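You operate a simulated robot arm through the tools that you are given. There is no shell and no other tool. Be economical: measure what you need, move in short steps, check, and stop when the job is done.

You are at the controls of a simulated two-armed robot. One attempt, no reset.

JOB
Unlock the case and put two salty pastries on the board's tray.
Fine: the middle one stays; shut the door again.
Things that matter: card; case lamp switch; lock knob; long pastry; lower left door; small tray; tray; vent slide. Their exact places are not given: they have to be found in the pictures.

Only the result counts: the job must be done as asked and must still hold three seconds after the hand-in. Knocking over, shifting, dropping, spilling or breaking anything else fails it.

ROBOT AND FRAMES
Two 7-joint arms with two-finger parallel grippers on one trunk, on a base that drives. Base frame: it is fixed to the floor where the robot stands at the start and does not move with it; the origin is under the middle of the robot, x ahead of it, y to its left, z up; the surface under the hand at the start is at about z = 0.612. Readings come in m, degrees, newtons and seconds.
The left shoulder is at the start at [0.05, 0.158, 1.133], the right one opposite. With the tool pointing down near the work surface each hand reaches from about 0.1 to 0.6 m from the robot's upright axis, wherever it stands, measured 20 degrees to its own side. Places, roughly: case lamp switch [0.4, 0.4, 1]; lock knob [0.5, 0, 1]; long pastry (6x9x3 cm) [0.6, 0.3, 0.6]; lower left door [0.4, 0.3, 0.8]; small tray (19x15x6 cm) [0.4, -0.2, 0.6]; tray [0.4, -0.2, 0.6]; vent slide [0.4, 0.2, 1.5]. Payload 3.91 kg a hand.
The tool frame of a hand sits at the grasp point between the pads (the TCP): z along the fingers, y along the line on which they close. The tips reach 0.03 m beyond it. Largest opening 0.11 m; finger width 0.02, thickness 0.01; the body of the gripper, 0.048 by 0.112 m, starts 0.055 m behind the TCP.
Orientation is that of the tool frame in the base frame, as [roll, pitch, yaw] about the fixed x, y, z axes, in that order (R = Rz(yaw) Ry(pitch) Rx(roll)). With the fingers straight down and closing along the base's y, the tool's x points along the base's -x, its y along +y and its z along -z.

CONTROLS
- The arms move only by the tool arm_command. It takes "left_series", "right_series" or both (then of equal length, played together; a hand with none holds still); each is a list of rows, each a list of 7 numbers: the turn, a rotation vector about the base's x, y, z in degrees, then the shift along the base's x, y, z in m, then the closure, from 0 (fully open) to 1 (shut). In form: [[ax, ay, az, dx, dy, dz, claw], ...]. A call has 1 to 8 rows; each row is the pose to reach, as a shift and turn from the pose commanded when the call began. Rows are played at 5 a second. More than 0.05 m and 8.6 degrees between two rows, or a gripper value outside its range, and nothing of the call is played. A pose out of reach is approached as far as the arm can. The call stops where the force on the tool passes 40 N (or 10 N more than at its start, if that is more) or the arm is blocked; 0.2 s more then pass. Each finger travels about 0.153 m/s and halts on what it meets, pressing with about 33 N; the grip force reading is that of the motor and also rises with nothing between the fingers. The clock runs only during rows and for 0.2 s after the last one: add rows that repeat a pose to give the fingers time. It gives the time, the measured TCP pose, the force on the tool (base axes), the opening and the grip force at its end, in the units of the frame above (readings bear some noise), with the torque about the TCP (base axes, N m) and any sound that the robot's microphone picked up.
- Cameras (640 x 400 px; columns grow to the right, rows downward): "scene" is now at [0.1323, 0.006, 1.2772]; the picture's right is [-0.03, -1.00, 0.00], its down [-0.58, 0.02, -0.81] and it looks along [0.81, -0.03, -0.59] (base axes); focal length 214 px, centre (320, 200). "left" rides on the left gripper at [0.072, -0.017, -0.104] in its tool frame; the picture's right is [0.23, 0.97, 0.00], its down [-0.76, 0.18, -0.62] and it looks along [-0.61, 0.14, 0.78] (tool axes); focal length 222 px, centre (320, 200). "right" rides on the right gripper at [0.072, 0.017, -0.103] in its tool frame; the picture's right is [-0.23, 0.97, 0.00], its down [-0.76, -0.18, -0.62] and it looks along [-0.61, -0.14, 0.78] (tool axes); focal length 222 px, centre (320, 200).
- capture(camera): a new picture of that camera. No time passes.
- move_column(by): slides the trunk up (or, below 0, down) by that many m; the arms and the scene camera ride with it, the base frame stays. It gives what a move gives, with no picture.
- base_move(legs): drives the robot by 1 to 6 legs, each [ahead, turn to the left] in m and degrees, along the robot's own axes; the way and the turn of a leg run together, so that a leg with both is an arc; at most 1.5 m and 180 degrees a leg. The arms and the cameras ride along, it lands a little off, and it stops where it bumps. It gives what a move gives.
- head_to(pan, tilt): turns the head with the scene camera to pan (to the left, within 80 degrees either way) and tilt (down, from -29 to 69), counted from straight ahead of the robot. It gives what a move gives.
- pixel_to_xyz(camera, pixels): for up to 12 pixels [column, row] of the newest picture of that camera ("zoom" is the newest enlarged one), the place [x, y, z] in the base frame of the surface seen there, good to about 0.003 m, but the place of the scene camera against the robot may be out by one fixed shift of up to 0.018 m in any direction. No time passes.
- close_up(camera, box): a new picture of the part [left, top, right, bottom] of that camera's present view, enlarged. No time passes.
- close_job(): hands the job in; it is judged then, once.

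Work in short steps. Measure before you move; look again where a grasp or a placing could have gone wrong, and mend it. You have 80 turns and 62 pictures in all, those below and enlarged ones among them. Open the grippers and draw the arms clear of the work before you hand the job in, unless the task says otherwise; then end with one line.

The tools are called after ">>>" as name(argument=value, ...) on one line, values as JSON. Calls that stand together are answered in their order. arm_command: Moves the arms, as the interface text tells. Its arguments: {"type":"object","properties":{"left_series":{"type":"array","items":{"type":"array","items":{"type":"number"}}},"right_series":{"type":"array","items":{"type":"array","items":{"type":"number"}}}},"required":[]} The other tools are called the same way: move_column (by) slides the trunk up or down; base_move (legs) drives the base; head_to (pan, tilt) turns the head that bears the scene camera; capture (camera) takes a picture; pixel_to_xyz (camera, pixels) gives the place of the surface under pixels of a picture; close_up (camera, box) takes an enlarged picture of a part of a camera's view; close_job () hands the job in.

At the start:

```text
time: 0.0
left_tcp_pos: [0.388, 0.1097, 1.2291]
left_tcp_rot: [180.0, 0.1, -179.9]
left_wrist_force: [-0.6, -0.1, -0.5]
left_torque: [-0.02, -0.01, 0.03]
left_finger_gap: 0.11
left_finger_force: 0.1
right_tcp_pos: [0.3084, -0.1442, 1.2493]
right_tcp_rot: [179.8, 0.0, -179.9]
right_wrist_force: [0.1, -0.3, -0.7]
right_torque: [0.01, 0.01, 0.01]
right_finger_gap: 0.1096
right_finger_force: 0.1
trunk travel left (down, up): [-0.375, 0.107]
robot x, y, heading: [0.0014, 0.0022, 0.0]
head pan, tilt: [-1.9, 35.8]
```

scene: 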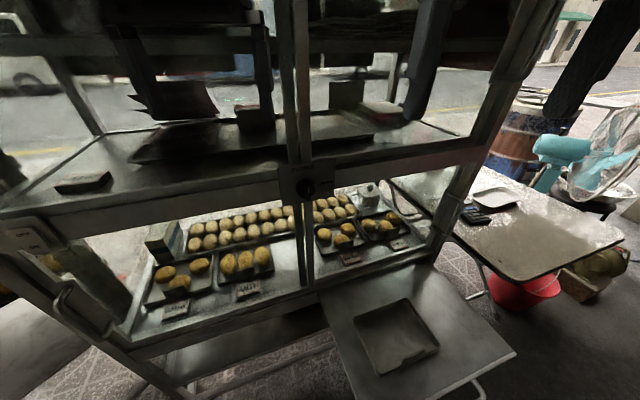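
right: 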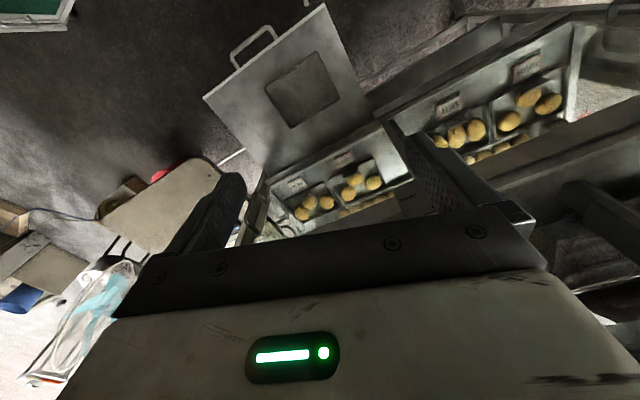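
left: 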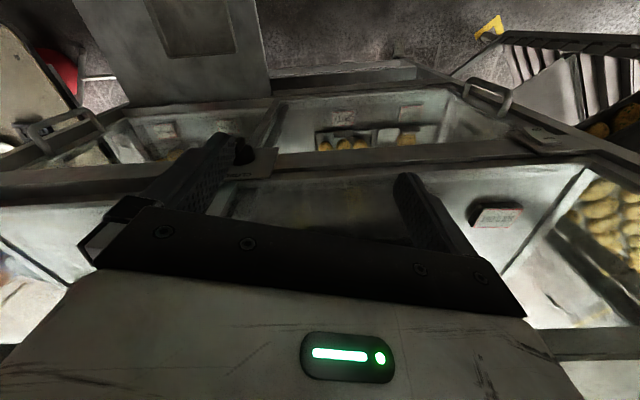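

The scene shows the case with a knob at about (305,187), labelled trays, and a small tray on the board at (395,335). I'll enlarge the important parts to read the labels.

>>> close_up(camera="scene", box=[130, 180, 310, 330])

>>> close_up(camera="scene", box=[280, 150, 460, 280])

>>> close_up(camera="scene", box=[0, 170, 150, 350])

```text
2.67 times, centred on (220, 255) of scene
```

zoom: 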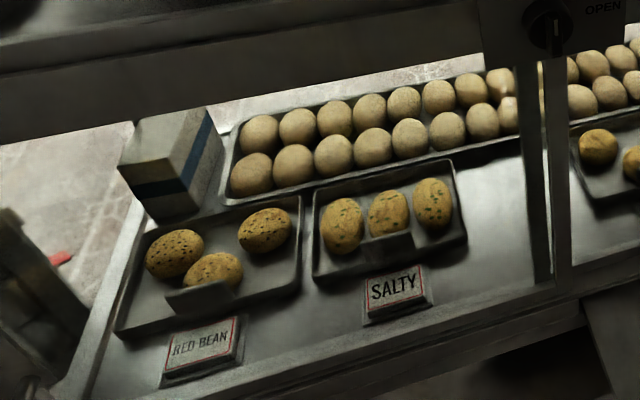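

```text
3.08 times, centred on (370, 215) of scene
```

zoom: 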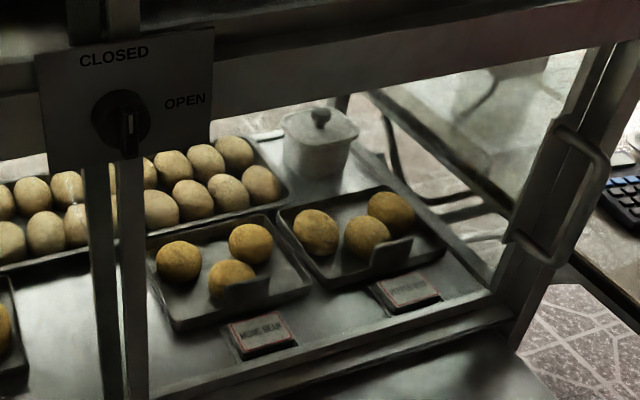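

```text
2.22 times, centred on (75, 260) of scene
```

zoom: 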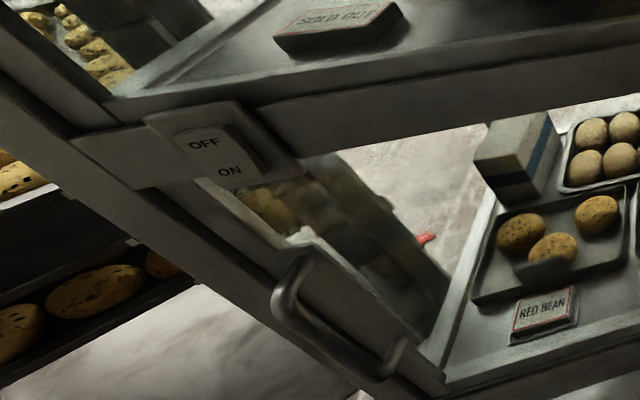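

The salty tray is the left-middle one, with three pastries in a row. I'll zoom in on the knob and handles and measure positions.

>>> close_up(camera="scene", box=[275, 160, 355, 215])

>>> pixel_to_xyz(camera="scene", pixels=[[306, 187], [292, 180], [340, 172], [60, 295], [105, 335], [30, 240], [150, 335], [300, 293], [430, 250], [440, 228], [395, 335], [8, 215]])

>>> pixel_to_xyz(camera="scene", pixels=[[226, 264], [245, 260], [263, 256], [248, 289], [247, 270], [219, 250], [262, 241], [358, 320], [406, 299], [379, 374], [438, 346], [300, 260]])

```text
7.27 times, centred on (315, 188) of scene
```

zoom: 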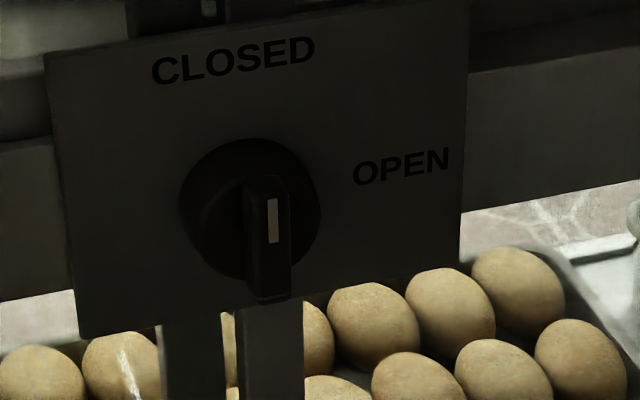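

```text
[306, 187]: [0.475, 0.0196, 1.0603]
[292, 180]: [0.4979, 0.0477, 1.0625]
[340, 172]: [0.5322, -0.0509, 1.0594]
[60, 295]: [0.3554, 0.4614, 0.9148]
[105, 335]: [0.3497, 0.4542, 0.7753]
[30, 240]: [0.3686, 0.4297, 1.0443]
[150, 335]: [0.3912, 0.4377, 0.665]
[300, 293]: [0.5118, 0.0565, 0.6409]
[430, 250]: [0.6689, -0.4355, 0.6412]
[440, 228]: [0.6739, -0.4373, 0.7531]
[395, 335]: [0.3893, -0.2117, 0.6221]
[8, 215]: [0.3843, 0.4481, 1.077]
```

```text
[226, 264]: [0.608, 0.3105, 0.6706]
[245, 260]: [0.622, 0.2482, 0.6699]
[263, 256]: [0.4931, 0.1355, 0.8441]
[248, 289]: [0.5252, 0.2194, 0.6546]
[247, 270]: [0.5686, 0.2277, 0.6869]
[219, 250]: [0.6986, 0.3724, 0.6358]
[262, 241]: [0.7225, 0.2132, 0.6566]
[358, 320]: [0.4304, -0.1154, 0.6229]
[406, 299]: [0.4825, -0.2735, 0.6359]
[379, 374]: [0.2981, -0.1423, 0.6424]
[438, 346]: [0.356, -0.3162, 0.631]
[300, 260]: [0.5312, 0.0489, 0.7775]
```

The case is yawed about 17° (its right direction ≈ [0.30,-0.95]); the doors appear to be glass, with handles at their outer ends. I'll look closer at the door's left edge and centre post to learn how it opens.

>>> close_up(camera="scene", box=[40, 260, 160, 380])

>>> close_up(camera="scene", box=[260, 190, 350, 320])

>>> close_up(camera="left", box=[380, 60, 600, 200])

```text
3.33 times, centred on (100, 320) of scene
```

zoom: 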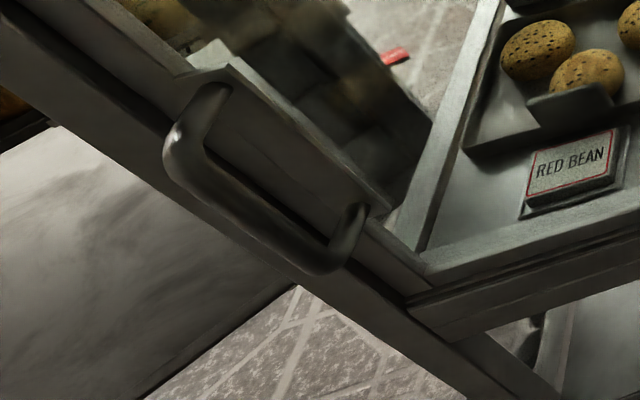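

```text
3.08 times, centred on (305, 255) of scene
```

zoom: 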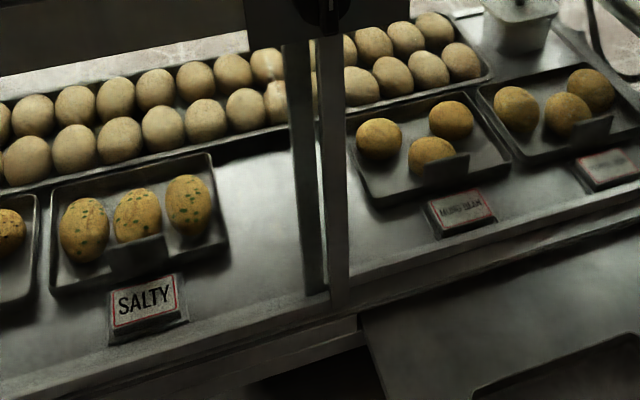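

```text
2.86 times, centred on (490, 130) of left
```

zoom: 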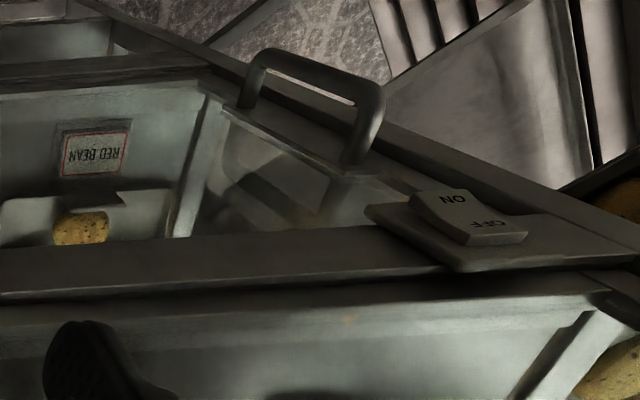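

The knob's pointer bar is vertical (CLOSED is at the top, OPEN to the right), so it needs a +90° turn about the case's inward normal. I'll back the robot off 0.15 m for arm room and door swing.

>>> base_move(legs=[[-0.15, 0]])

```text
time: 1.4
left_tcp_pos: [0.2391, 0.11, 1.2295]
left_tcp_rot: [-180.0, 0.1, -179.9]
left_wrist_force: [-0.6, -0.1, 0.3]
left_torque: [-0.01, -0.02, 0.02]
left_finger_gap: 0.1098
left_finger_force: 0.0
right_tcp_pos: [0.1594, -0.1464, 1.2493]
right_tcp_rot: [179.9, 0.1, 179.9]
right_wrist_force: [-0.5, 1.0, -0.3]
right_torque: [0.0, -0.01, 0.03]
right_finger_gap: 0.1103
right_finger_force: 0.1
trunk travel left (down, up): [-0.375, 0.107]
robot x, y, heading: [-0.1515, -0.0011, 0.1]
head pan, tilt: [-1.9, 35.8]
```

Now I swing both hands to point forward, while moving them toward the knob (right) and the left handle (left).

>>> arm_command(right_series=[[0, -8.5, 0, 0.015, 0.005, -0.01, 0], [0, -17, 0, 0.03, 0.01, -0.02, 0], [0, -25.5, 0, 0.045, 0.015, -0.03, 0], [0, -34, 0, 0.06, 0.02, -0.05, 0], [0, -42.5, 0, 0.075, 0.03, -0.07, 0], [0, -51, 0, 0.09, 0.04, -0.09, 0], [0, -59.5, 0, 0.105, 0.05, -0.11, 0], [0, -68, 0, 0.12, 0.06, -0.13, 0]], left_series=[[0, -8.5, 0, 0.0, 0.02, -0.02, 0], [0, -17, 0, 0.0, 0.04, -0.04, 0], [0, -25.5, 0, 0.0, 0.06, -0.06, 0], [0, -34, 0, 0.0, 0.08, -0.08, 0], [0, -42.5, 0, 0.0, 0.1, -0.1, 0], [0, -51, 0, 0.0, 0.12, -0.12, 0], [0, -59.5, 0, 0.0, 0.14, -0.14, 0], [0, -68, 0, 0.0, 0.16, -0.16, 0]])

```text
time: 3.2
left_tcp_pos: [0.2861, 0.2885, 1.0722]
left_tcp_rot: [-179.8, 68.2, -179.9]
left_wrist_force: [-0.3, 0.2, -0.5]
left_torque: [-0.01, 0.0, 0.02]
left_finger_gap: 0.1099
left_finger_force: 0.1
left hand out of reach, approached as far as the arm can: row 6, 7, 8
right_tcp_pos: [0.2799, -0.0834, 1.1202]
right_tcp_rot: [179.7, 68.0, 179.9]
right_wrist_force: [-1.1, 0.3, -0.4]
right_torque: [-0.02, 0.01, 0.04]
right_finger_gap: 0.1099
right_finger_force: 0.0
trunk travel left (down, up): [-0.375, 0.107]
robot x, y, heading: [-0.1486, -0.0014, 0.2]
head pan, tilt: [-1.9, 35.8]
```

Right is good. I finish its turn (pitch -22°, yaw +17.5°) and move to a pre-grasp in front of the knob.

>>> arm_command(right_series=[[0.84, -5.46, 4.32, 0.015, 0.015, -0.01, 0], [1.68, -10.91, 8.64, 0.03, 0.03, -0.025, 0], [2.52, -16.37, 12.96, 0.045, 0.045, -0.04, 0], [3.36, -21.82, 17.28, 0.06, 0.055, -0.05, 0], [3.36, -21.82, 17.28, 0.06, 0.055, -0.05, 0]])

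>>> capture(camera="right")

>>> capture(camera="scene")

```text
time: 4.4
left_tcp_pos: [0.2874, 0.2861, 1.072]
left_tcp_rot: [-179.9, 68.1, -179.9]
left_wrist_force: [-0.7, -0.1, 1.0]
left_torque: [-0.02, 0.02, 0.0]
left_finger_gap: 0.1099
left_finger_force: 0.1
right_tcp_pos: [0.3192, 0.0022, 1.083]
right_tcp_rot: [77.2, 89.9, 94.5]
right_wrist_force: [0.2, 0.5, 0.1]
right_torque: [0.05, 0.02, -0.02]
right_finger_gap: 0.1099
right_finger_force: 0.0
right hand out of reach, approached as far as the arm can: row 4, 5
trunk travel left (down, up): [-0.375, 0.107]
robot x, y, heading: [-0.1513, -0.0005, -0.2]
head pan, tilt: [-1.9, 35.8]
```

```text
51 pictures are left
```

right: 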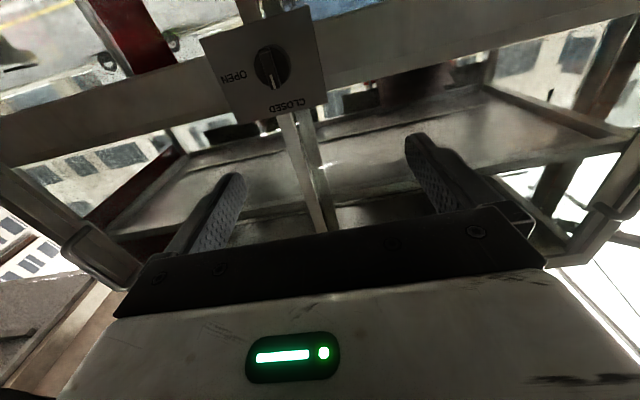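

```text
50 pictures are left
```

scene: 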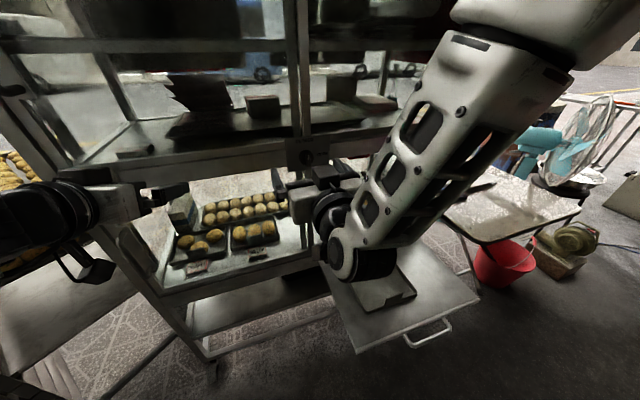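

The right camera now sees the knob at (272,68) with its pointer toward CLOSED. I measure it with this camera.

>>> close_up(camera="right", box=[195, 0, 335, 125])

>>> pixel_to_xyz(camera="right", pixels=[[272, 84], [270, 68], [268, 52], [240, 95], [315, 85], [212, 50], [300, 25], [303, 45], [225, 90]])

>>> pixel_to_xyz(camera="scene", pixels=[[307, 158], [292, 150], [325, 145], [233, 230], [250, 228], [269, 228], [90, 200]])

```text
3.20 times, centred on (265, 62) of right
```

zoom: 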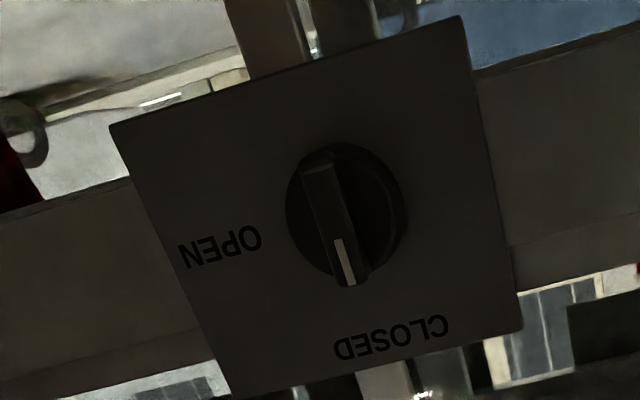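

```text
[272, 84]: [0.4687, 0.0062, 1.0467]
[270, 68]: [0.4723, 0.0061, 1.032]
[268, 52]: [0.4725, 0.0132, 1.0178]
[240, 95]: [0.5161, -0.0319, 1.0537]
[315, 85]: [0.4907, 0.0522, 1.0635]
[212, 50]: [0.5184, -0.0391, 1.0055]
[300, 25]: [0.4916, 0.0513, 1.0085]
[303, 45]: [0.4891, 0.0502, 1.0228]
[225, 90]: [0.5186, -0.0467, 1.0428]
```

```text
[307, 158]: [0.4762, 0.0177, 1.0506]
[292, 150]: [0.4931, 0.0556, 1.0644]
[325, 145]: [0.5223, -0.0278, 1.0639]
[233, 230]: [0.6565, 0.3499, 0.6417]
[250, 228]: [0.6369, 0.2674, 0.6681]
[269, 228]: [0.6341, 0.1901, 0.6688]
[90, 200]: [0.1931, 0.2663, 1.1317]
```

Knob bar front is at about (0.472, 0.008, 1.032), vertical. I move to a stand-off about 0.1 m before it along the normal.

>>> arm_command(right_series=[[0, 0, 0, 0.02, -0.01, -0.02, 0], [0, 0, 0, 0.04, -0.02, -0.05, 0], [0, 0, 0, 0.04, -0.02, -0.05, 0]])

```text
time: 5.2
left_tcp_pos: [0.2874, 0.2871, 1.073]
left_tcp_rot: [-179.9, 67.9, -179.8]
left_wrist_force: [-0.1, 0.1, 0.0]
left_torque: [0.03, 0.02, -0.02]
left_finger_gap: 0.1101
left_finger_force: 0.1
right_tcp_pos: [0.3329, 0.0234, 1.0543]
right_tcp_rot: [130.6, 89.9, 147.9]
right_wrist_force: [-0.1, 0.4, 0.3]
right_torque: [-0.01, 0.0, -0.03]
right_finger_gap: 0.1103
right_finger_force: 0.1
right hand out of reach, approached as far as the arm can: row 1, 2, 3
trunk travel left (down, up): [-0.375, 0.107]
robot x, y, heading: [-0.1489, 0.002, 0.1]
head pan, tilt: [-1.9, 35.8]
```

The arm seems too folded this close. I back up another 0.13 m to straighten it.

>>> base_move(legs=[[-0.13, 0]])

>>> arm_command(right_series=[[0, 0, 0, 0.04, -0.02, -0.01, 0], [0, 0, 0, 0.08, -0.035, -0.02, 0], [0, 0, 0, 0.12, -0.035, -0.02, 0], [0, 0, 0, 0.15, -0.035, -0.02, 0], [0, 0, 0, 0.15, -0.035, -0.02, 0]])

```text
time: 6.5
left_tcp_pos: [0.1564, 0.2877, 1.0727]
left_tcp_rot: [-179.8, 68.1, -179.6]
left_wrist_force: [0.1, 0.7, 0.4]
left_torque: [-0.01, -0.03, 0.04]
left_finger_gap: 0.11
left_finger_force: 0.1
right_tcp_pos: [0.2015, 0.0239, 1.0551]
right_tcp_rot: [128.0, 89.9, 145.4]
right_wrist_force: [-0.1, 0.9, 0.6]
right_torque: [0.0, -0.04, 0.0]
right_finger_gap: 0.11
right_finger_force: 0.1
trunk travel left (down, up): [-0.375, 0.107]
robot x, y, heading: [-0.2762, -0.0001, -0.1]
head pan, tilt: [-1.9, 35.8]
```

```text
time: 7.7
left_tcp_pos: [0.1581, 0.2878, 1.0727]
left_tcp_rot: [-179.7, 68.0, -179.7]
left_wrist_force: [0.8, -0.1, -0.2]
left_torque: [0.01, 0.01, -0.01]
left_finger_gap: 0.1102
left_finger_force: 0.1
right_tcp_pos: [0.33, 0.0568, 1.0748]
right_tcp_rot: [180.0, 88.4, -165.0]
right_wrist_force: [0.4, 0.7, 0.2]
right_torque: [-0.01, -0.02, 0.0]
right_finger_gap: 0.1099
right_finger_force: 0.1
right hand out of reach, approached as far as the arm can: row 1, 2, 3, 4, 5
trunk travel left (down, up): [-0.375, 0.107]
robot x, y, heading: [-0.2761, 0.0007, 0.1]
head pan, tilt: [-1.9, 35.8]
```

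Still a joint limit (wrist flexing too much with a high elbow). Lowering the trunk should straighten the wrist; hands are clear in front of the case.

>>> move_column(by=-0.2)

>>> arm_command(right_series=[[0, 0, 0, 0, -0.02, 0.04, 0], [0, 0, 0, 0, -0.04, 0.08, 0], [0, 0, 0, 0, -0.05, 0.12, 0], [0, 0, 0, 0, -0.05, 0.16, 0], [0, 0, 0, 0, -0.05, 0.16, 0]])

```text
time: 9.8
left_tcp_pos: [0.1569, 0.288, 0.8723]
left_tcp_rot: [-179.9, 68.0, -179.7]
left_wrist_force: [-0.2, -0.1, -0.7]
left_torque: [0.01, 0.01, 0.0]
left_finger_gap: 0.1099
left_finger_force: 0.1
right_tcp_pos: [0.3303, 0.0578, 0.876]
right_tcp_rot: [178.3, 88.7, -166.7]
right_wrist_force: [-0.3, -0.2, 0.6]
right_torque: [0.03, -0.02, 0.03]
right_finger_gap: 0.1102
right_finger_force: 0.0
trunk travel left (down, up): [-0.175, 0.307]
robot x, y, heading: [-0.2795, -0.002, 0.1]
head pan, tilt: [-1.9, 35.8]
```

```text
time: 11.0
left_tcp_pos: [0.1582, 0.2877, 0.8731]
left_tcp_rot: [-179.8, 68.0, -179.7]
left_wrist_force: [0.2, 0.5, -0.3]
left_torque: [0.01, -0.01, 0.0]
left_finger_gap: 0.1103
left_finger_force: 0.1
right_tcp_pos: [0.3301, 0.0085, 1.0342]
right_tcp_rot: [176.9, 88.6, -168.0]
right_wrist_force: [0.2, 0.7, -0.2]
right_torque: [-0.03, 0.0, -0.02]
right_finger_gap: 0.11
right_finger_force: 0.1
trunk travel left (down, up): [-0.175, 0.307]
robot x, y, heading: [-0.2786, 0.0016, -0.1]
head pan, tilt: [-1.9, 35.8]
```

Reachable now. I align yaw (+2.4°), shift onto the knob's axis, and advance so the tips straddle the bar.

>>> arm_command(right_series=[[0, 0, 2.4, 0.008, -0.042, -0.002, 0], [0, 0, 2.4, 0.046, -0.03, -0.002, 0], [0, 0, 2.4, 0.084, -0.018, -0.002, 0], [0, 0, 2.4, 0.112, -0.009, -0.002, 0], [0, 0, 2.4, 0.125, -0.005, -0.002, 0], [0, 0, 2.4, 0.125, -0.005, -0.002, 0]])

>>> close_up(camera="right", box=[160, 0, 480, 200])

```text
time: 12.4
left_tcp_pos: [0.1576, 0.2875, 0.8731]
left_tcp_rot: [-179.8, 68.0, -179.6]
left_wrist_force: [0.0, 0.5, 0.6]
left_torque: [-0.02, -0.03, -0.02]
left_finger_gap: 0.1101
left_finger_force: 0.0
right_tcp_pos: [0.4536, 0.0022, 1.0326]
right_tcp_rot: [178.4, 88.6, -164.0]
right_wrist_force: [-0.3, -0.4, 0.7]
right_torque: [-0.03, 0.0, -0.03]
right_finger_gap: 0.1099
right_finger_force: 0.1
trunk travel left (down, up): [-0.175, 0.307]
robot x, y, heading: [-0.2762, -0.0008, 0.0]
head pan, tilt: [-1.9, 35.8]
```

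```text
2.00 times, centred on (320, 100) of right
```

zoom: 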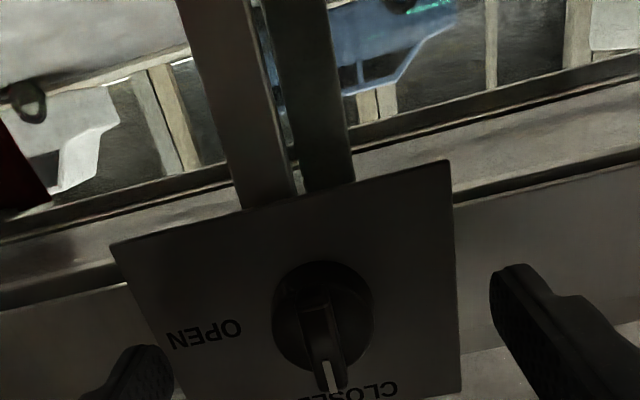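

The bar is centred between the fingers. I close on it.

>>> arm_command(right_series=[[0, 0, 0, 0, 0, 0, 0.5], [0, 0, 0, 0, 0, 0, 1], [0, 0, 0, 0, 0, 0, 1], [0, 0, 0, 0, 0, 0, 1]])

```text
time: 13.4
left_tcp_pos: [0.1569, 0.2885, 0.8727]
left_tcp_rot: [-179.7, 68.0, -179.6]
left_wrist_force: [-0.2, -1.0, -0.3]
left_torque: [-0.02, 0.01, 0.01]
left_finger_gap: 0.11
left_finger_force: 0.1
right_tcp_pos: [0.4527, 0.0026, 1.0322]
right_tcp_rot: [179.4, 88.4, -163.3]
right_wrist_force: [0.1, 2.7, -0.6]
right_torque: [0.04, -0.18, -0.01]
right_finger_gap: 0.0108
right_finger_force: 45.0
trunk travel left (down, up): [-0.175, 0.307]
robot x, y, heading: [-0.2766, -0.0002, 0.4]
head pan, tilt: [-1.9, 35.8]
```

Gripped, 10.8 mm. I turn clockwise (toward OPEN) about the normal, in two calls.

>>> arm_command(right_series=[[7.6, 2.4, 0, 0, 0, 0, 1], [15.2, 4.8, 0, 0, 0, 0, 1], [22.8, 7.2, 0, 0, 0, 0, 1], [30.4, 9.6, 0, 0, 0, 0, 1], [38, 12, 0, 0, 0, 0, 1], [45.6, 14.4, 0, 0, 0, 0, 1], [53.2, 16.8, 0, 0, 0, 0, 1], [53.2, 16.8, 0, 0, 0, 0, 1]])

```text
time: 15.2
left_tcp_pos: [0.1563, 0.2871, 0.873]
left_tcp_rot: [-179.7, 68.1, -179.6]
left_wrist_force: [-0.1, 0.4, 0.7]
left_torque: [-0.02, -0.01, -0.03]
left_finger_gap: 0.11
left_finger_force: 0.2
right_tcp_pos: [0.4528, 0.0025, 1.0324]
right_tcp_rot: [91.1, 34.1, 109.5]
right_wrist_force: [-21.5, 3.6, -10.4]
right_torque: [0.02, 0.01, -0.23]
right_finger_gap: 0.0107
right_finger_force: 44.7
trunk travel left (down, up): [-0.175, 0.307]
robot x, y, heading: [-0.2795, -0.002, 0.1]
head pan, tilt: [-1.9, 35.8]
```

Turned ~56° with some push force along -x; I continue to ~92° while easing back 2 mm.

>>> arm_command(right_series=[[7.6, 2.4, 0, -0.002, 0, 0, 1], [15.2, 4.8, 0, -0.002, 0, 0, 1], [22.8, 7.2, 0, -0.002, 0, 0, 1], [30.4, 9.6, 0, -0.002, 0, 0, 1], [33.5, 10.5, 0, -0.002, 0, 0, 1], [33.5, 10.5, 0, -0.002, 0, 0, 1]])

>>> close_up(camera="right", box=[160, 0, 480, 200])

```text
time: 16.6
left_tcp_pos: [0.1588, 0.2891, 0.8708]
left_tcp_rot: [-179.3, 68.0, -179.4]
left_wrist_force: [0.5, 0.2, 0.1]
left_torque: [-0.02, -0.02, 0.01]
left_finger_gap: 0.11
left_finger_force: 0.0
right_tcp_pos: [0.4517, 0.0041, 1.0348]
right_tcp_rot: [89.9, -0.7, 109.0]
right_wrist_force: [22.3, 17.0, 7.4]
right_torque: [-0.5, -0.39, 0.43]
right_finger_gap: 0.0108
right_finger_force: 45.3
trunk travel left (down, up): [-0.175, 0.307]
robot x, y, heading: [-0.2759, 0.0026, 0.1]
head pan, tilt: [-1.9, 35.8]
```

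```text
2.00 times, centred on (320, 100) of right
```

zoom: 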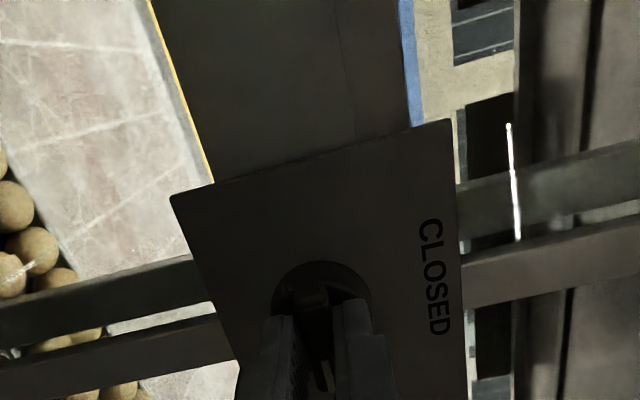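

The knob is at 90° (pointer at OPEN). I release and retreat along -n, then check the mark.

>>> arm_command(right_series=[[0, 0, 0, 0, 0, 0, 0.6], [0, 0, 0, 0, 0, 0, 0.4], [0, 0, 0, -0.038, -0.012, 0, 0.4], [0, 0, 0, -0.076, -0.024, 0, 0.4], [0, 0, 0, -0.114, -0.036, 0, 0.4], [0, 0, 0, -0.15, -0.07, 0, 0.2], [0, 0, 0, -0.15, -0.11, 0, 0]])

>>> capture(camera="scene")

>>> close_up(camera="right", box=[160, 0, 480, 200])

```text
time: 18.2
left_tcp_pos: [0.1577, 0.2882, 0.873]
left_tcp_rot: [-179.8, 68.0, -179.8]
left_wrist_force: [0.6, -0.6, 0.7]
left_torque: [-0.01, 0.05, -0.01]
left_finger_gap: 0.11
left_finger_force: 0.2
right_tcp_pos: [0.302, -0.1081, 1.0337]
right_tcp_rot: [90.1, -0.9, 108.9]
right_wrist_force: [0.3, 0.5, 0.5]
right_torque: [0.03, 0.03, 0.01]
right_finger_gap: 0.1099
right_finger_force: 0.0
trunk travel left (down, up): [-0.175, 0.307]
robot x, y, heading: [-0.2753, 0.0037, 0.0]
head pan, tilt: [-1.9, 35.8]
```

```text
46 pictures are left
```

scene: 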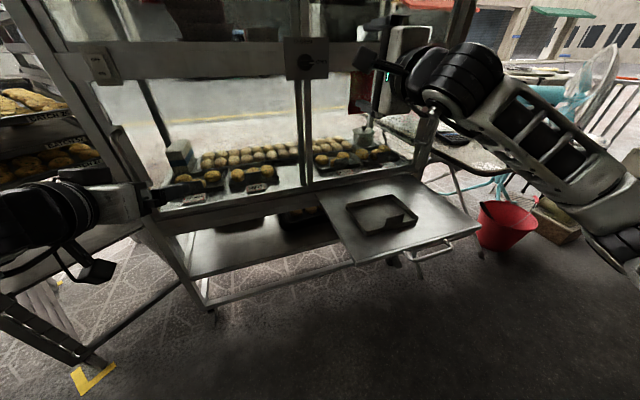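

```text
2.00 times, centred on (320, 100) of right
```

zoom: 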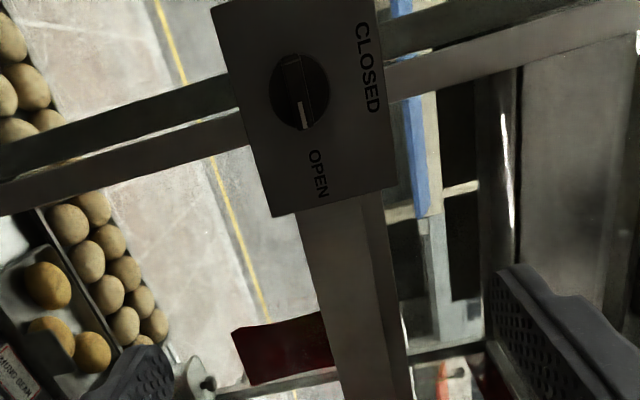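

Knob now points to OPEN. Next the left door handle: enlarge and measure it.

>>> close_up(camera="scene", box=[80, 40, 200, 240])

>>> capture(camera="left")

```text
2.00 times, centred on (140, 140) of scene
```

zoom: 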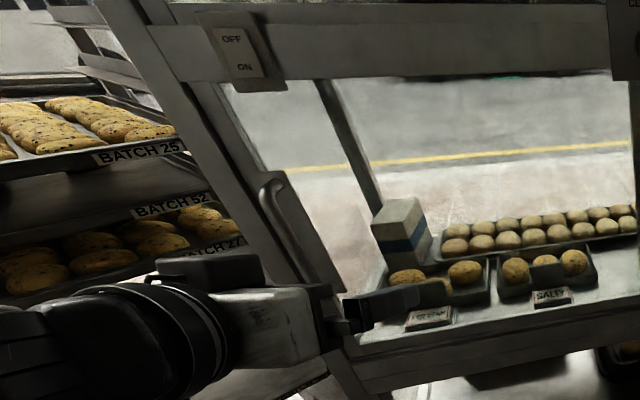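

```text
43 pictures are left
```

left: 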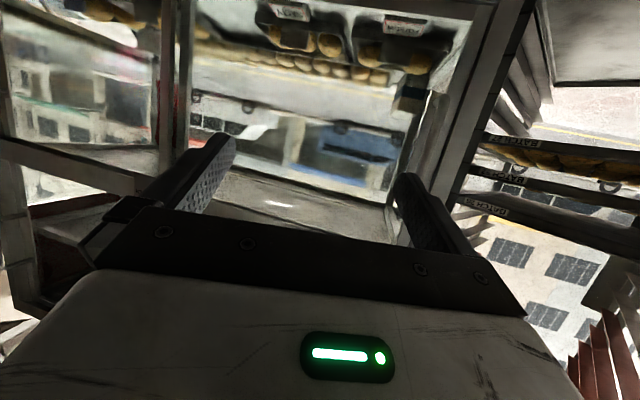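

I rotate the left hand to face the door and move to a stand-off before the handle.

>>> arm_command(left_series=[[0.84, -5.46, 4.32, 0.0, 0.03, -0.01, 0], [1.68, -10.91, 8.64, 0.01, 0.06, -0.02, 0], [2.52, -16.37, 12.96, 0.03, 0.09, -0.025, 0], [3.36, -21.82, 17.28, 0.05, 0.11, -0.025, 0], [3.36, -21.82, 17.28, 0.05, 0.12, -0.025, 0]])

>>> capture(camera="left")

```text
time: 19.4
left_tcp_pos: [0.1449, 0.4489, 0.8766]
left_tcp_rot: [-97.3, 89.9, -79.9]
left_wrist_force: [0.4, 0.3, -0.1]
left_torque: [-0.01, 0.04, 0.0]
left_finger_gap: 0.1102
left_finger_force: 0.1
left hand out of reach, approached as far as the arm can: row 1, 2, 3, 4, 5
right_tcp_pos: [0.3003, -0.1084, 1.0327]
right_tcp_rot: [90.0, -0.8, 108.9]
right_wrist_force: [-0.4, 0.2, -0.4]
right_torque: [-0.02, 0.03, -0.02]
right_finger_gap: 0.1099
right_finger_force: 0.0
trunk travel left (down, up): [-0.175, 0.307]
robot x, y, heading: [-0.2786, -0.0002, -0.2]
head pan, tilt: [-1.9, 35.8]
```

```text
42 pictures are left
```

left: 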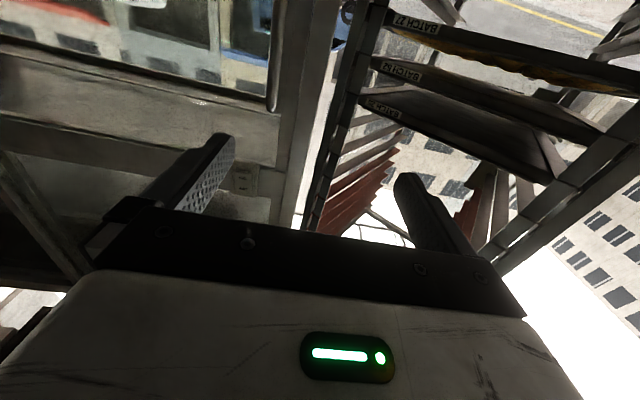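

Still limited by the wrist; I lower the trunk another 0.15 m, and then measure the handle.

>>> move_column(by=-0.15)

>>> arm_command(left_series=[[0, 0, 0, 0.02, -0.01, 0.03, 0], [0, 0, 0, 0.04, -0.02, 0.06, 0], [0, 0, 0, 0.06, -0.03, 0.09, 0], [0, 0, 0, 0.06, -0.03, 0.1, 0]])

>>> capture(camera="left")

>>> capture(camera="scene")

```text
time: 21.2
left_tcp_pos: [0.1437, 0.4503, 0.728]
left_tcp_rot: [-91.3, 90.0, -73.9]
left_wrist_force: [-1.0, -0.5, 0.9]
left_torque: [0.03, 0.0, -0.01]
left_finger_gap: 0.1103
left_finger_force: 0.1
right_tcp_pos: [0.301, -0.1076, 0.8832]
right_tcp_rot: [90.1, -0.9, 109.0]
right_wrist_force: [0.5, 0.2, -0.3]
right_torque: [-0.04, 0.04, -0.01]
right_finger_gap: 0.11
right_finger_force: 0.0
trunk travel left (down, up): [-0.025, 0.457]
robot x, y, heading: [-0.2757, 0.0001, 0.1]
head pan, tilt: [-1.9, 35.8]
```

```text
time: 22.2
left_tcp_pos: [0.1984, 0.4242, 0.8377]
left_tcp_rot: [-154.1, 89.6, -136.8]
left_wrist_force: [0.7, -0.6, -0.3]
left_torque: [0.0, -0.03, -0.02]
left_finger_gap: 0.1097
left_finger_force: 0.1
left hand out of reach, approached as far as the arm can: row 1, 2, 3, 4
right_tcp_pos: [0.3017, -0.1065, 0.8827]
right_tcp_rot: [90.0, -0.9, 108.8]
right_wrist_force: [-0.2, -0.2, -0.3]
right_torque: [0.0, -0.03, 0.03]
right_finger_gap: 0.1098
right_finger_force: 0.1
trunk travel left (down, up): [-0.025, 0.457]
robot x, y, heading: [-0.2774, 0.0033, 0.0]
head pan, tilt: [-1.9, 35.8]
```

```text
41 pictures are left
```

left: 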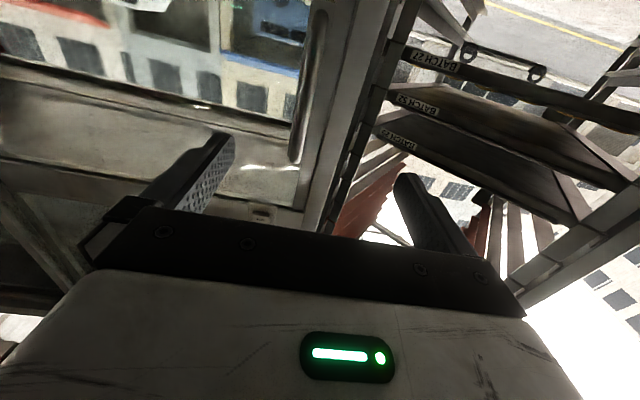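

```text
40 pictures are left
```

scene: 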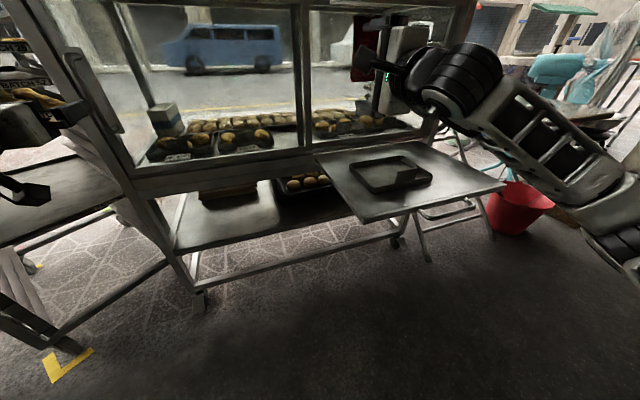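

Now the handle bar is visible in the left camera, from (320,15) to (295,160). I measure it.

>>> pixel_to_xyz(camera="left", pixels=[[321, 15], [314, 50], [306, 90], [299, 125], [294, 155], [330, 90], [350, 90]])

>>> close_up(camera="left", box=[240, 0, 420, 230])

```text
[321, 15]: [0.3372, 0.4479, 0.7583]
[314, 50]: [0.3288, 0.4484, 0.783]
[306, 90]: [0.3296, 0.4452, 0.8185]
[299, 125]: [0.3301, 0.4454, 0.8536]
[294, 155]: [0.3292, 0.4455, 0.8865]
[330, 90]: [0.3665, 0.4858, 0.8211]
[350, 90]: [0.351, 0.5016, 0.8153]
```

```text
1.74 times, centred on (330, 115) of left
```

zoom: 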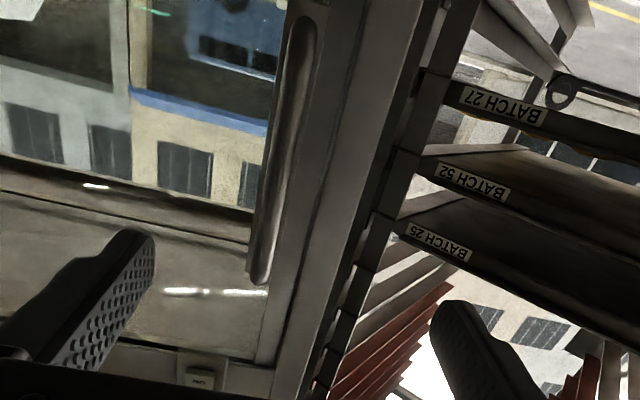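

Handle bar: x≈0.333, y≈0.446, z 0.76–0.89. I narrow the fingers (a post is near its left), and advance to straddle it.

>>> arm_command(left_series=[[0, 0, 0, 0.01, -0.01, 0, 0.5], [0, 0, 0, 0.03, -0.011, 0, 0.5], [0, 0, 0, 0.06, -0.002, 0, 0.5], [0, 0, 0, 0.09, 0.008, 0, 0.5], [0, 0, 0, 0.09, 0.008, 0, 0.5]])

>>> capture(camera="left")

```text
time: 23.4
left_tcp_pos: [0.2414, 0.4215, 0.8558]
left_tcp_rot: [-165.8, 89.6, -148.4]
left_wrist_force: [0.8, -0.4, 0.1]
left_torque: [0.02, 0.0, 0.0]
left_finger_gap: 0.0549
left_finger_force: 0.1
left hand out of reach, approached as far as the arm can: row 1, 2, 3, 4, 5
right_tcp_pos: [0.3004, -0.1081, 0.8828]
right_tcp_rot: [89.9, -0.8, 109.0]
right_wrist_force: [-0.2, 0.7, 1.2]
right_torque: [-0.01, 0.02, -0.03]
right_finger_gap: 0.11
right_finger_force: 0.0
trunk travel left (down, up): [-0.025, 0.457]
robot x, y, heading: [-0.279, -0.0004, 0.1]
head pan, tilt: [-1.9, 35.8]
```

```text
38 pictures are left
```

left: 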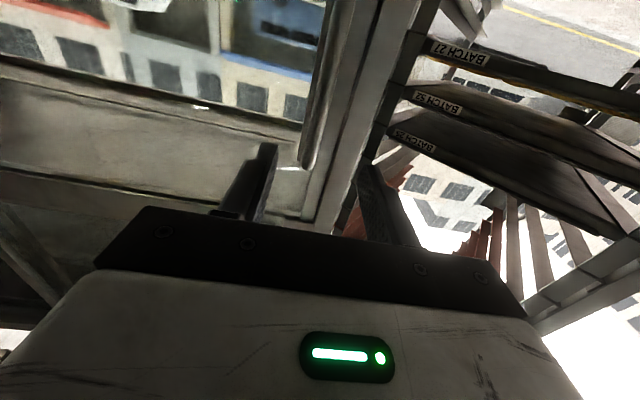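

The horizontal wrist pose is still limited; since the handle bar is vertical, I can tilt the hand down 30° and grip it just as well. I do that at stand-off.

>>> arm_command(left_series=[[-2.25, 7.15, 0, 0, 0, 0, 0.5], [-4.5, 14.3, 0, 0, 0, 0, 0.5], [-6.75, 21.45, 0, 0, 0, 0, 0.5], [-9, 28.6, 0, 0, 0, 0, 0.5], [-9, 28.6, 0, 0, 0, 0, 0.5]])

```text
time: 24.6
left_tcp_pos: [0.2402, 0.4219, 0.8569]
left_tcp_rot: [-179.8, 60.0, -162.4]
left_wrist_force: [0.3, -0.3, -0.3]
left_torque: [0.03, 0.0, -0.02]
left_finger_gap: 0.055
left_finger_force: 0.1
right_tcp_pos: [0.3006, -0.1076, 0.8831]
right_tcp_rot: [90.0, -0.9, 109.0]
right_wrist_force: [0.4, -0.7, -0.5]
right_torque: [0.01, 0.0, 0.0]
right_finger_gap: 0.1098
right_finger_force: 0.1
trunk travel left (down, up): [-0.025, 0.457]
robot x, y, heading: [-0.2755, 0.0008, 0.1]
head pan, tilt: [-1.9, 35.8]
```

Now reachable. I advance onto the handle: +0.093, +0.024, -0.012.

>>> arm_command(left_series=[[0, 0, 0, 0.01, -0.002, 0, 0.5], [0, 0, 0, 0.04, 0.007, -0.006, 0.5], [0, 0, 0, 0.07, 0.016, -0.012, 0.5], [0, 0, 0, 0.093, 0.024, -0.012, 0.5], [0, 0, 0, 0.093, 0.024, -0.012, 0.5]])

>>> capture(camera="left")

```text
time: 25.8
left_tcp_pos: [0.334, 0.4464, 0.845]
left_tcp_rot: [-179.7, 60.0, -162.3]
left_wrist_force: [0.3, -1.0, 0.1]
left_torque: [0.02, 0.0, 0.02]
left_finger_gap: 0.055
left_finger_force: 0.1
right_tcp_pos: [0.3002, -0.1073, 0.8834]
right_tcp_rot: [90.0, -0.9, 109.0]
right_wrist_force: [-0.7, 0.2, 0.5]
right_torque: [0.02, 0.01, 0.04]
right_finger_gap: 0.1099
right_finger_force: 0.1
trunk travel left (down, up): [-0.025, 0.457]
robot x, y, heading: [-0.2806, -0.001, -0.1]
head pan, tilt: [-1.9, 35.8]
```

```text
37 pictures are left
```

left: 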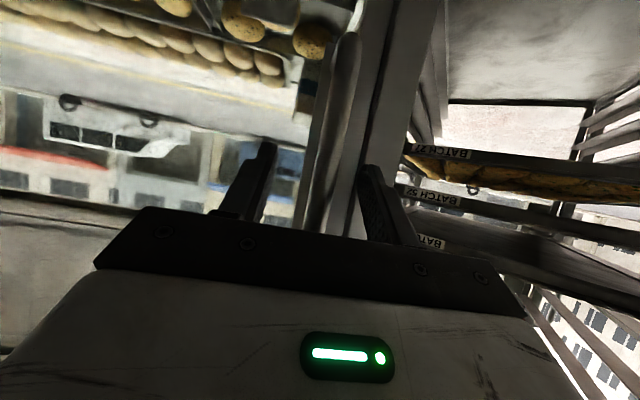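

The handle bar lies between the fingers. I close on it.

>>> arm_command(left_series=[[0, 0, 0, 0, 0, 0, 0.8], [0, 0, 0, 0, 0, 0, 1], [0, 0, 0, 0, 0, 0, 1]])

```text
time: 26.6
left_tcp_pos: [0.3332, 0.446, 0.8448]
left_tcp_rot: [-179.8, 59.9, -162.3]
left_wrist_force: [2.2, 3.8, 0.9]
left_torque: [0.08, 0.29, 0.05]
left_finger_gap: 0.0137
left_finger_force: 44.6
right_tcp_pos: [0.3017, -0.1076, 0.8836]
right_tcp_rot: [90.0, -0.9, 109.0]
right_wrist_force: [0.6, 0.2, -0.3]
right_torque: [0.01, 0.03, 0.01]
right_finger_gap: 0.11
right_finger_force: 0.0
trunk travel left (down, up): [-0.025, 0.457]
robot x, y, heading: [-0.278, -0.0018, 0.1]
head pan, tilt: [-1.9, 35.8]
```

Gripped (13.7 mm). I pull gently outward along -n by 3 cm and watch the force.

>>> arm_command(left_series=[[0, 0, 0, -0.01, -0.003, 0, 1], [0, 0, 0, -0.019, -0.006, 0, 1], [0, 0, 0, -0.029, -0.009, 0, 1], [0, 0, 0, -0.029, -0.009, 0, 1]])

```text
time: 27.6
left_tcp_pos: [0.3064, 0.4386, 0.8429]
left_tcp_rot: [-179.7, 59.7, -162.3]
left_wrist_force: [35.5, 10.1, -0.9]
left_torque: [0.08, -0.26, 0.02]
left_finger_gap: 0.0138
left_finger_force: 44.8
right_tcp_pos: [0.3037, -0.1081, 0.8811]
right_tcp_rot: [90.3, -1.0, 108.8]
right_wrist_force: [-0.5, 0.2, -0.3]
right_torque: [0.01, 0.02, -0.05]
right_finger_gap: 0.1102
right_finger_force: 0.1
trunk travel left (down, up): [-0.025, 0.457]
robot x, y, heading: [-0.2777, 0.0034, -0.1]
head pan, tilt: [-1.9, 35.8]
```

It moved 2.8 cm with ~37 N. I check whether the door came along.

>>> capture(camera="left")

>>> close_up(camera="scene", box=[0, 0, 330, 206])

```text
36 pictures are left
```

left: 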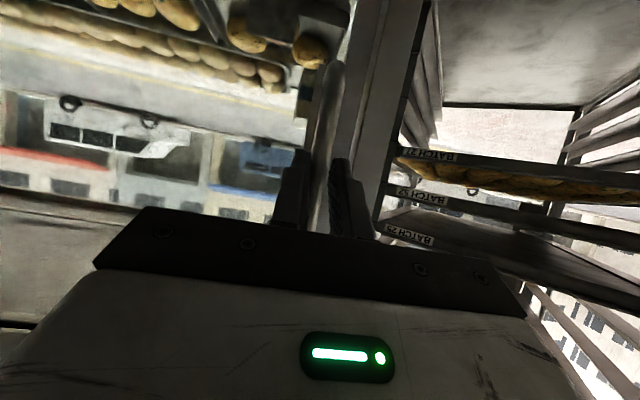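

```text
1.94 times, centred on (165, 103) of scene
```

zoom: 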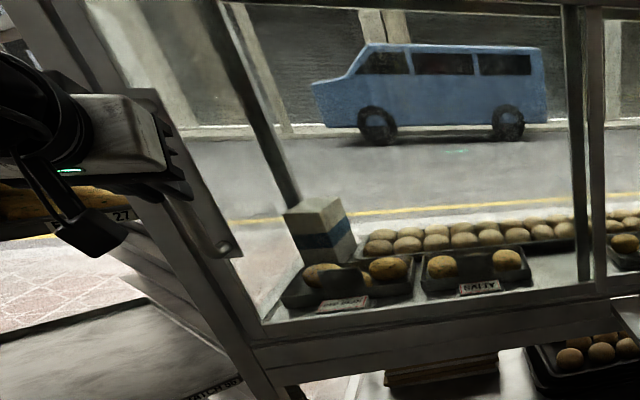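

I measure the handle bar and stile in the left view to tell.

>>> pixel_to_xyz(camera="left", pixels=[[332, 80], [325, 120], [318, 170], [345, 130], [370, 100], [390, 100], [310, 100]])

>>> close_up(camera="left", box=[230, 20, 450, 250])

```text
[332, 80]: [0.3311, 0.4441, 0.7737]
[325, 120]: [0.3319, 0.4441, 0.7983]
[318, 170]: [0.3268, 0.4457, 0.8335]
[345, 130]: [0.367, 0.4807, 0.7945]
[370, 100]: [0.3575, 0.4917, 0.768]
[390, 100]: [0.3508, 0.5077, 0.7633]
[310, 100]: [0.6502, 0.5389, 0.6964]
```

```text
1.74 times, centred on (340, 135) of left
```

zoom: 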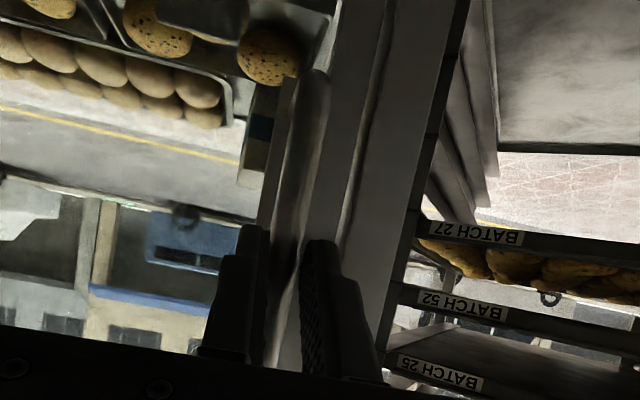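

The bar didn't move (x still 0.331): the fingers slid along it, so the door isn't hinged outward. I re-seat and try sliding it right along u = (0.30,-0.954).

>>> arm_command(left_series=[[0, 0, 0, 0.014, 0.003, 0.001, 0.8], [0, 0, 0, 0.025, 0.007, 0.002, 0.8], [0, 0, 0, 0.025, 0.007, 0.002, 1], [0, 0, 0, 0.025, 0.007, 0.002, 1], [0, 0, 0, 0.028, -0.003, 0.002, 1], [0, 0, 0, 0.031, -0.012, 0.002, 1], [0, 0, 0, 0.034, -0.022, 0.002, 1], [0, 0, 0, 0.034, -0.022, 0.002, 1]])

```text
time: 29.4
left_tcp_pos: [0.3377, 0.4126, 0.8468]
left_tcp_rot: [-179.7, 59.9, -162.5]
left_wrist_force: [-24.0, -7.7, -6.2]
left_torque: [-0.12, 0.62, 0.01]
left_finger_gap: 0.0138
left_finger_force: 44.6
right_tcp_pos: [0.2997, -0.1083, 0.8849]
right_tcp_rot: [90.0, -0.9, 108.9]
right_wrist_force: [-0.5, 0.3, -0.8]
right_torque: [-0.02, 0.04, -0.02]
right_finger_gap: 0.11
right_finger_force: 0.0
trunk travel left (down, up): [-0.025, 0.457]
robot x, y, heading: [-0.2763, 0.0018, 0.1]
head pan, tilt: [-1.9, 35.8]
```

It slides freely to the right. I continue sliding along u by 0.34 m in steps, moving the right hand out of the way at the same time.

>>> arm_command(left_series=[[0, 0, 0, 0.006, -0.03, 0, 1], [0, 0, 0, 0.019, -0.07, 0, 1], [0, 0, 0, 0.031, -0.11, 0, 1], [0, 0, 0, 0.044, -0.15, 0, 1], [0, 0, 0, 0.057, -0.19, 0, 1], [0, 0, 0, 0.07, -0.23, 0, 1]], right_series=[[0, 0, 0, -0.01, -0.04, 0, 0], [0, 0, 0, -0.02, -0.08, 0, 0], [0, 0, 0, -0.03, -0.12, 0, 0], [0, 0, 0, -0.04, -0.16, 0, 0], [0, 0, 0, -0.05, -0.2, 0, 0], [0, 0, 0, -0.06, -0.24, 0, 0]])

>>> capture(camera="scene")

```text
time: 30.8
left_tcp_pos: [0.4084, 0.1845, 0.847]
left_tcp_rot: [-179.6, 60.1, -162.2]
left_wrist_force: [28.3, 4.4, 6.7]
left_torque: [0.32, 0.44, -0.02]
left_finger_gap: 0.0138
left_finger_force: 45.2
right_tcp_pos: [0.2465, -0.3483, 0.8826]
right_tcp_rot: [90.1, -0.9, 108.9]
right_wrist_force: [0.1, -0.7, 0.2]
right_torque: [-0.02, 0.01, 0.0]
right_finger_gap: 0.1099
right_finger_force: 0.0
trunk travel left (down, up): [-0.025, 0.457]
robot x, y, heading: [-0.2772, -0.0018, -0.1]
head pan, tilt: [-1.9, 35.8]
```

```text
33 pictures are left
```

scene: 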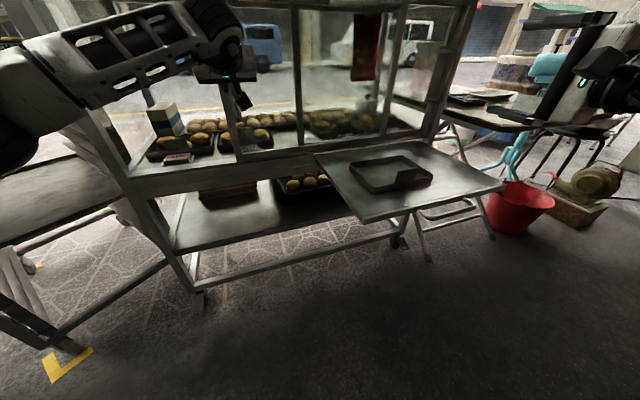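

The door is about half open. I continue sliding until near the right end, watching the force.

>>> arm_command(left_series=[[0, 0, 0, 0.015, -0.035, 0, 1], [0, 0, 0, 0.028, -0.075, 0, 1], [0, 0, 0, 0.04, -0.11, 0, 1], [0, 0, 0, 0.05, -0.14, 0, 1], [0, 0, 0, 0.057, -0.16, 0, 1]])

>>> capture(camera="scene")

```text
time: 32.0
left_tcp_pos: [0.4459, 0.0502, 0.8425]
left_tcp_rot: [-179.7, 60.9, -161.7]
left_wrist_force: [26.0, 12.3, 23.4]
left_torque: [0.61, -0.29, 0.09]
left_finger_gap: 0.0134
left_finger_force: 45.4
left hand out of reach, approached as far as the arm can: row 4, 5
right_tcp_pos: [0.2461, -0.3459, 0.883]
right_tcp_rot: [90.0, -1.0, 109.0]
right_wrist_force: [0.8, 0.4, -0.5]
right_torque: [0.01, -0.02, 0.0]
right_finger_gap: 0.1099
right_finger_force: 0.0
trunk travel left (down, up): [-0.025, 0.457]
robot x, y, heading: [-0.2789, 0.0025, -0.0]
head pan, tilt: [-1.9, 35.8]
```

```text
32 pictures are left
```

scene: 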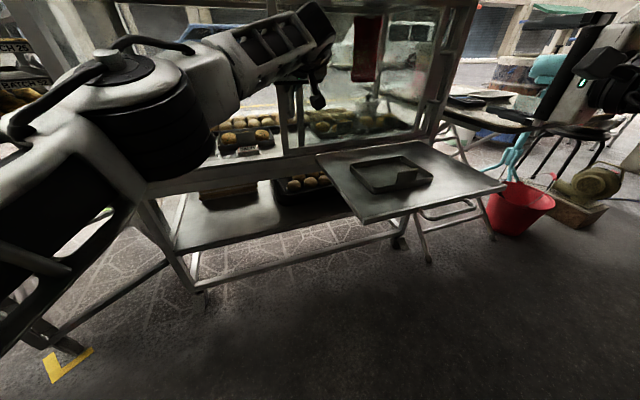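

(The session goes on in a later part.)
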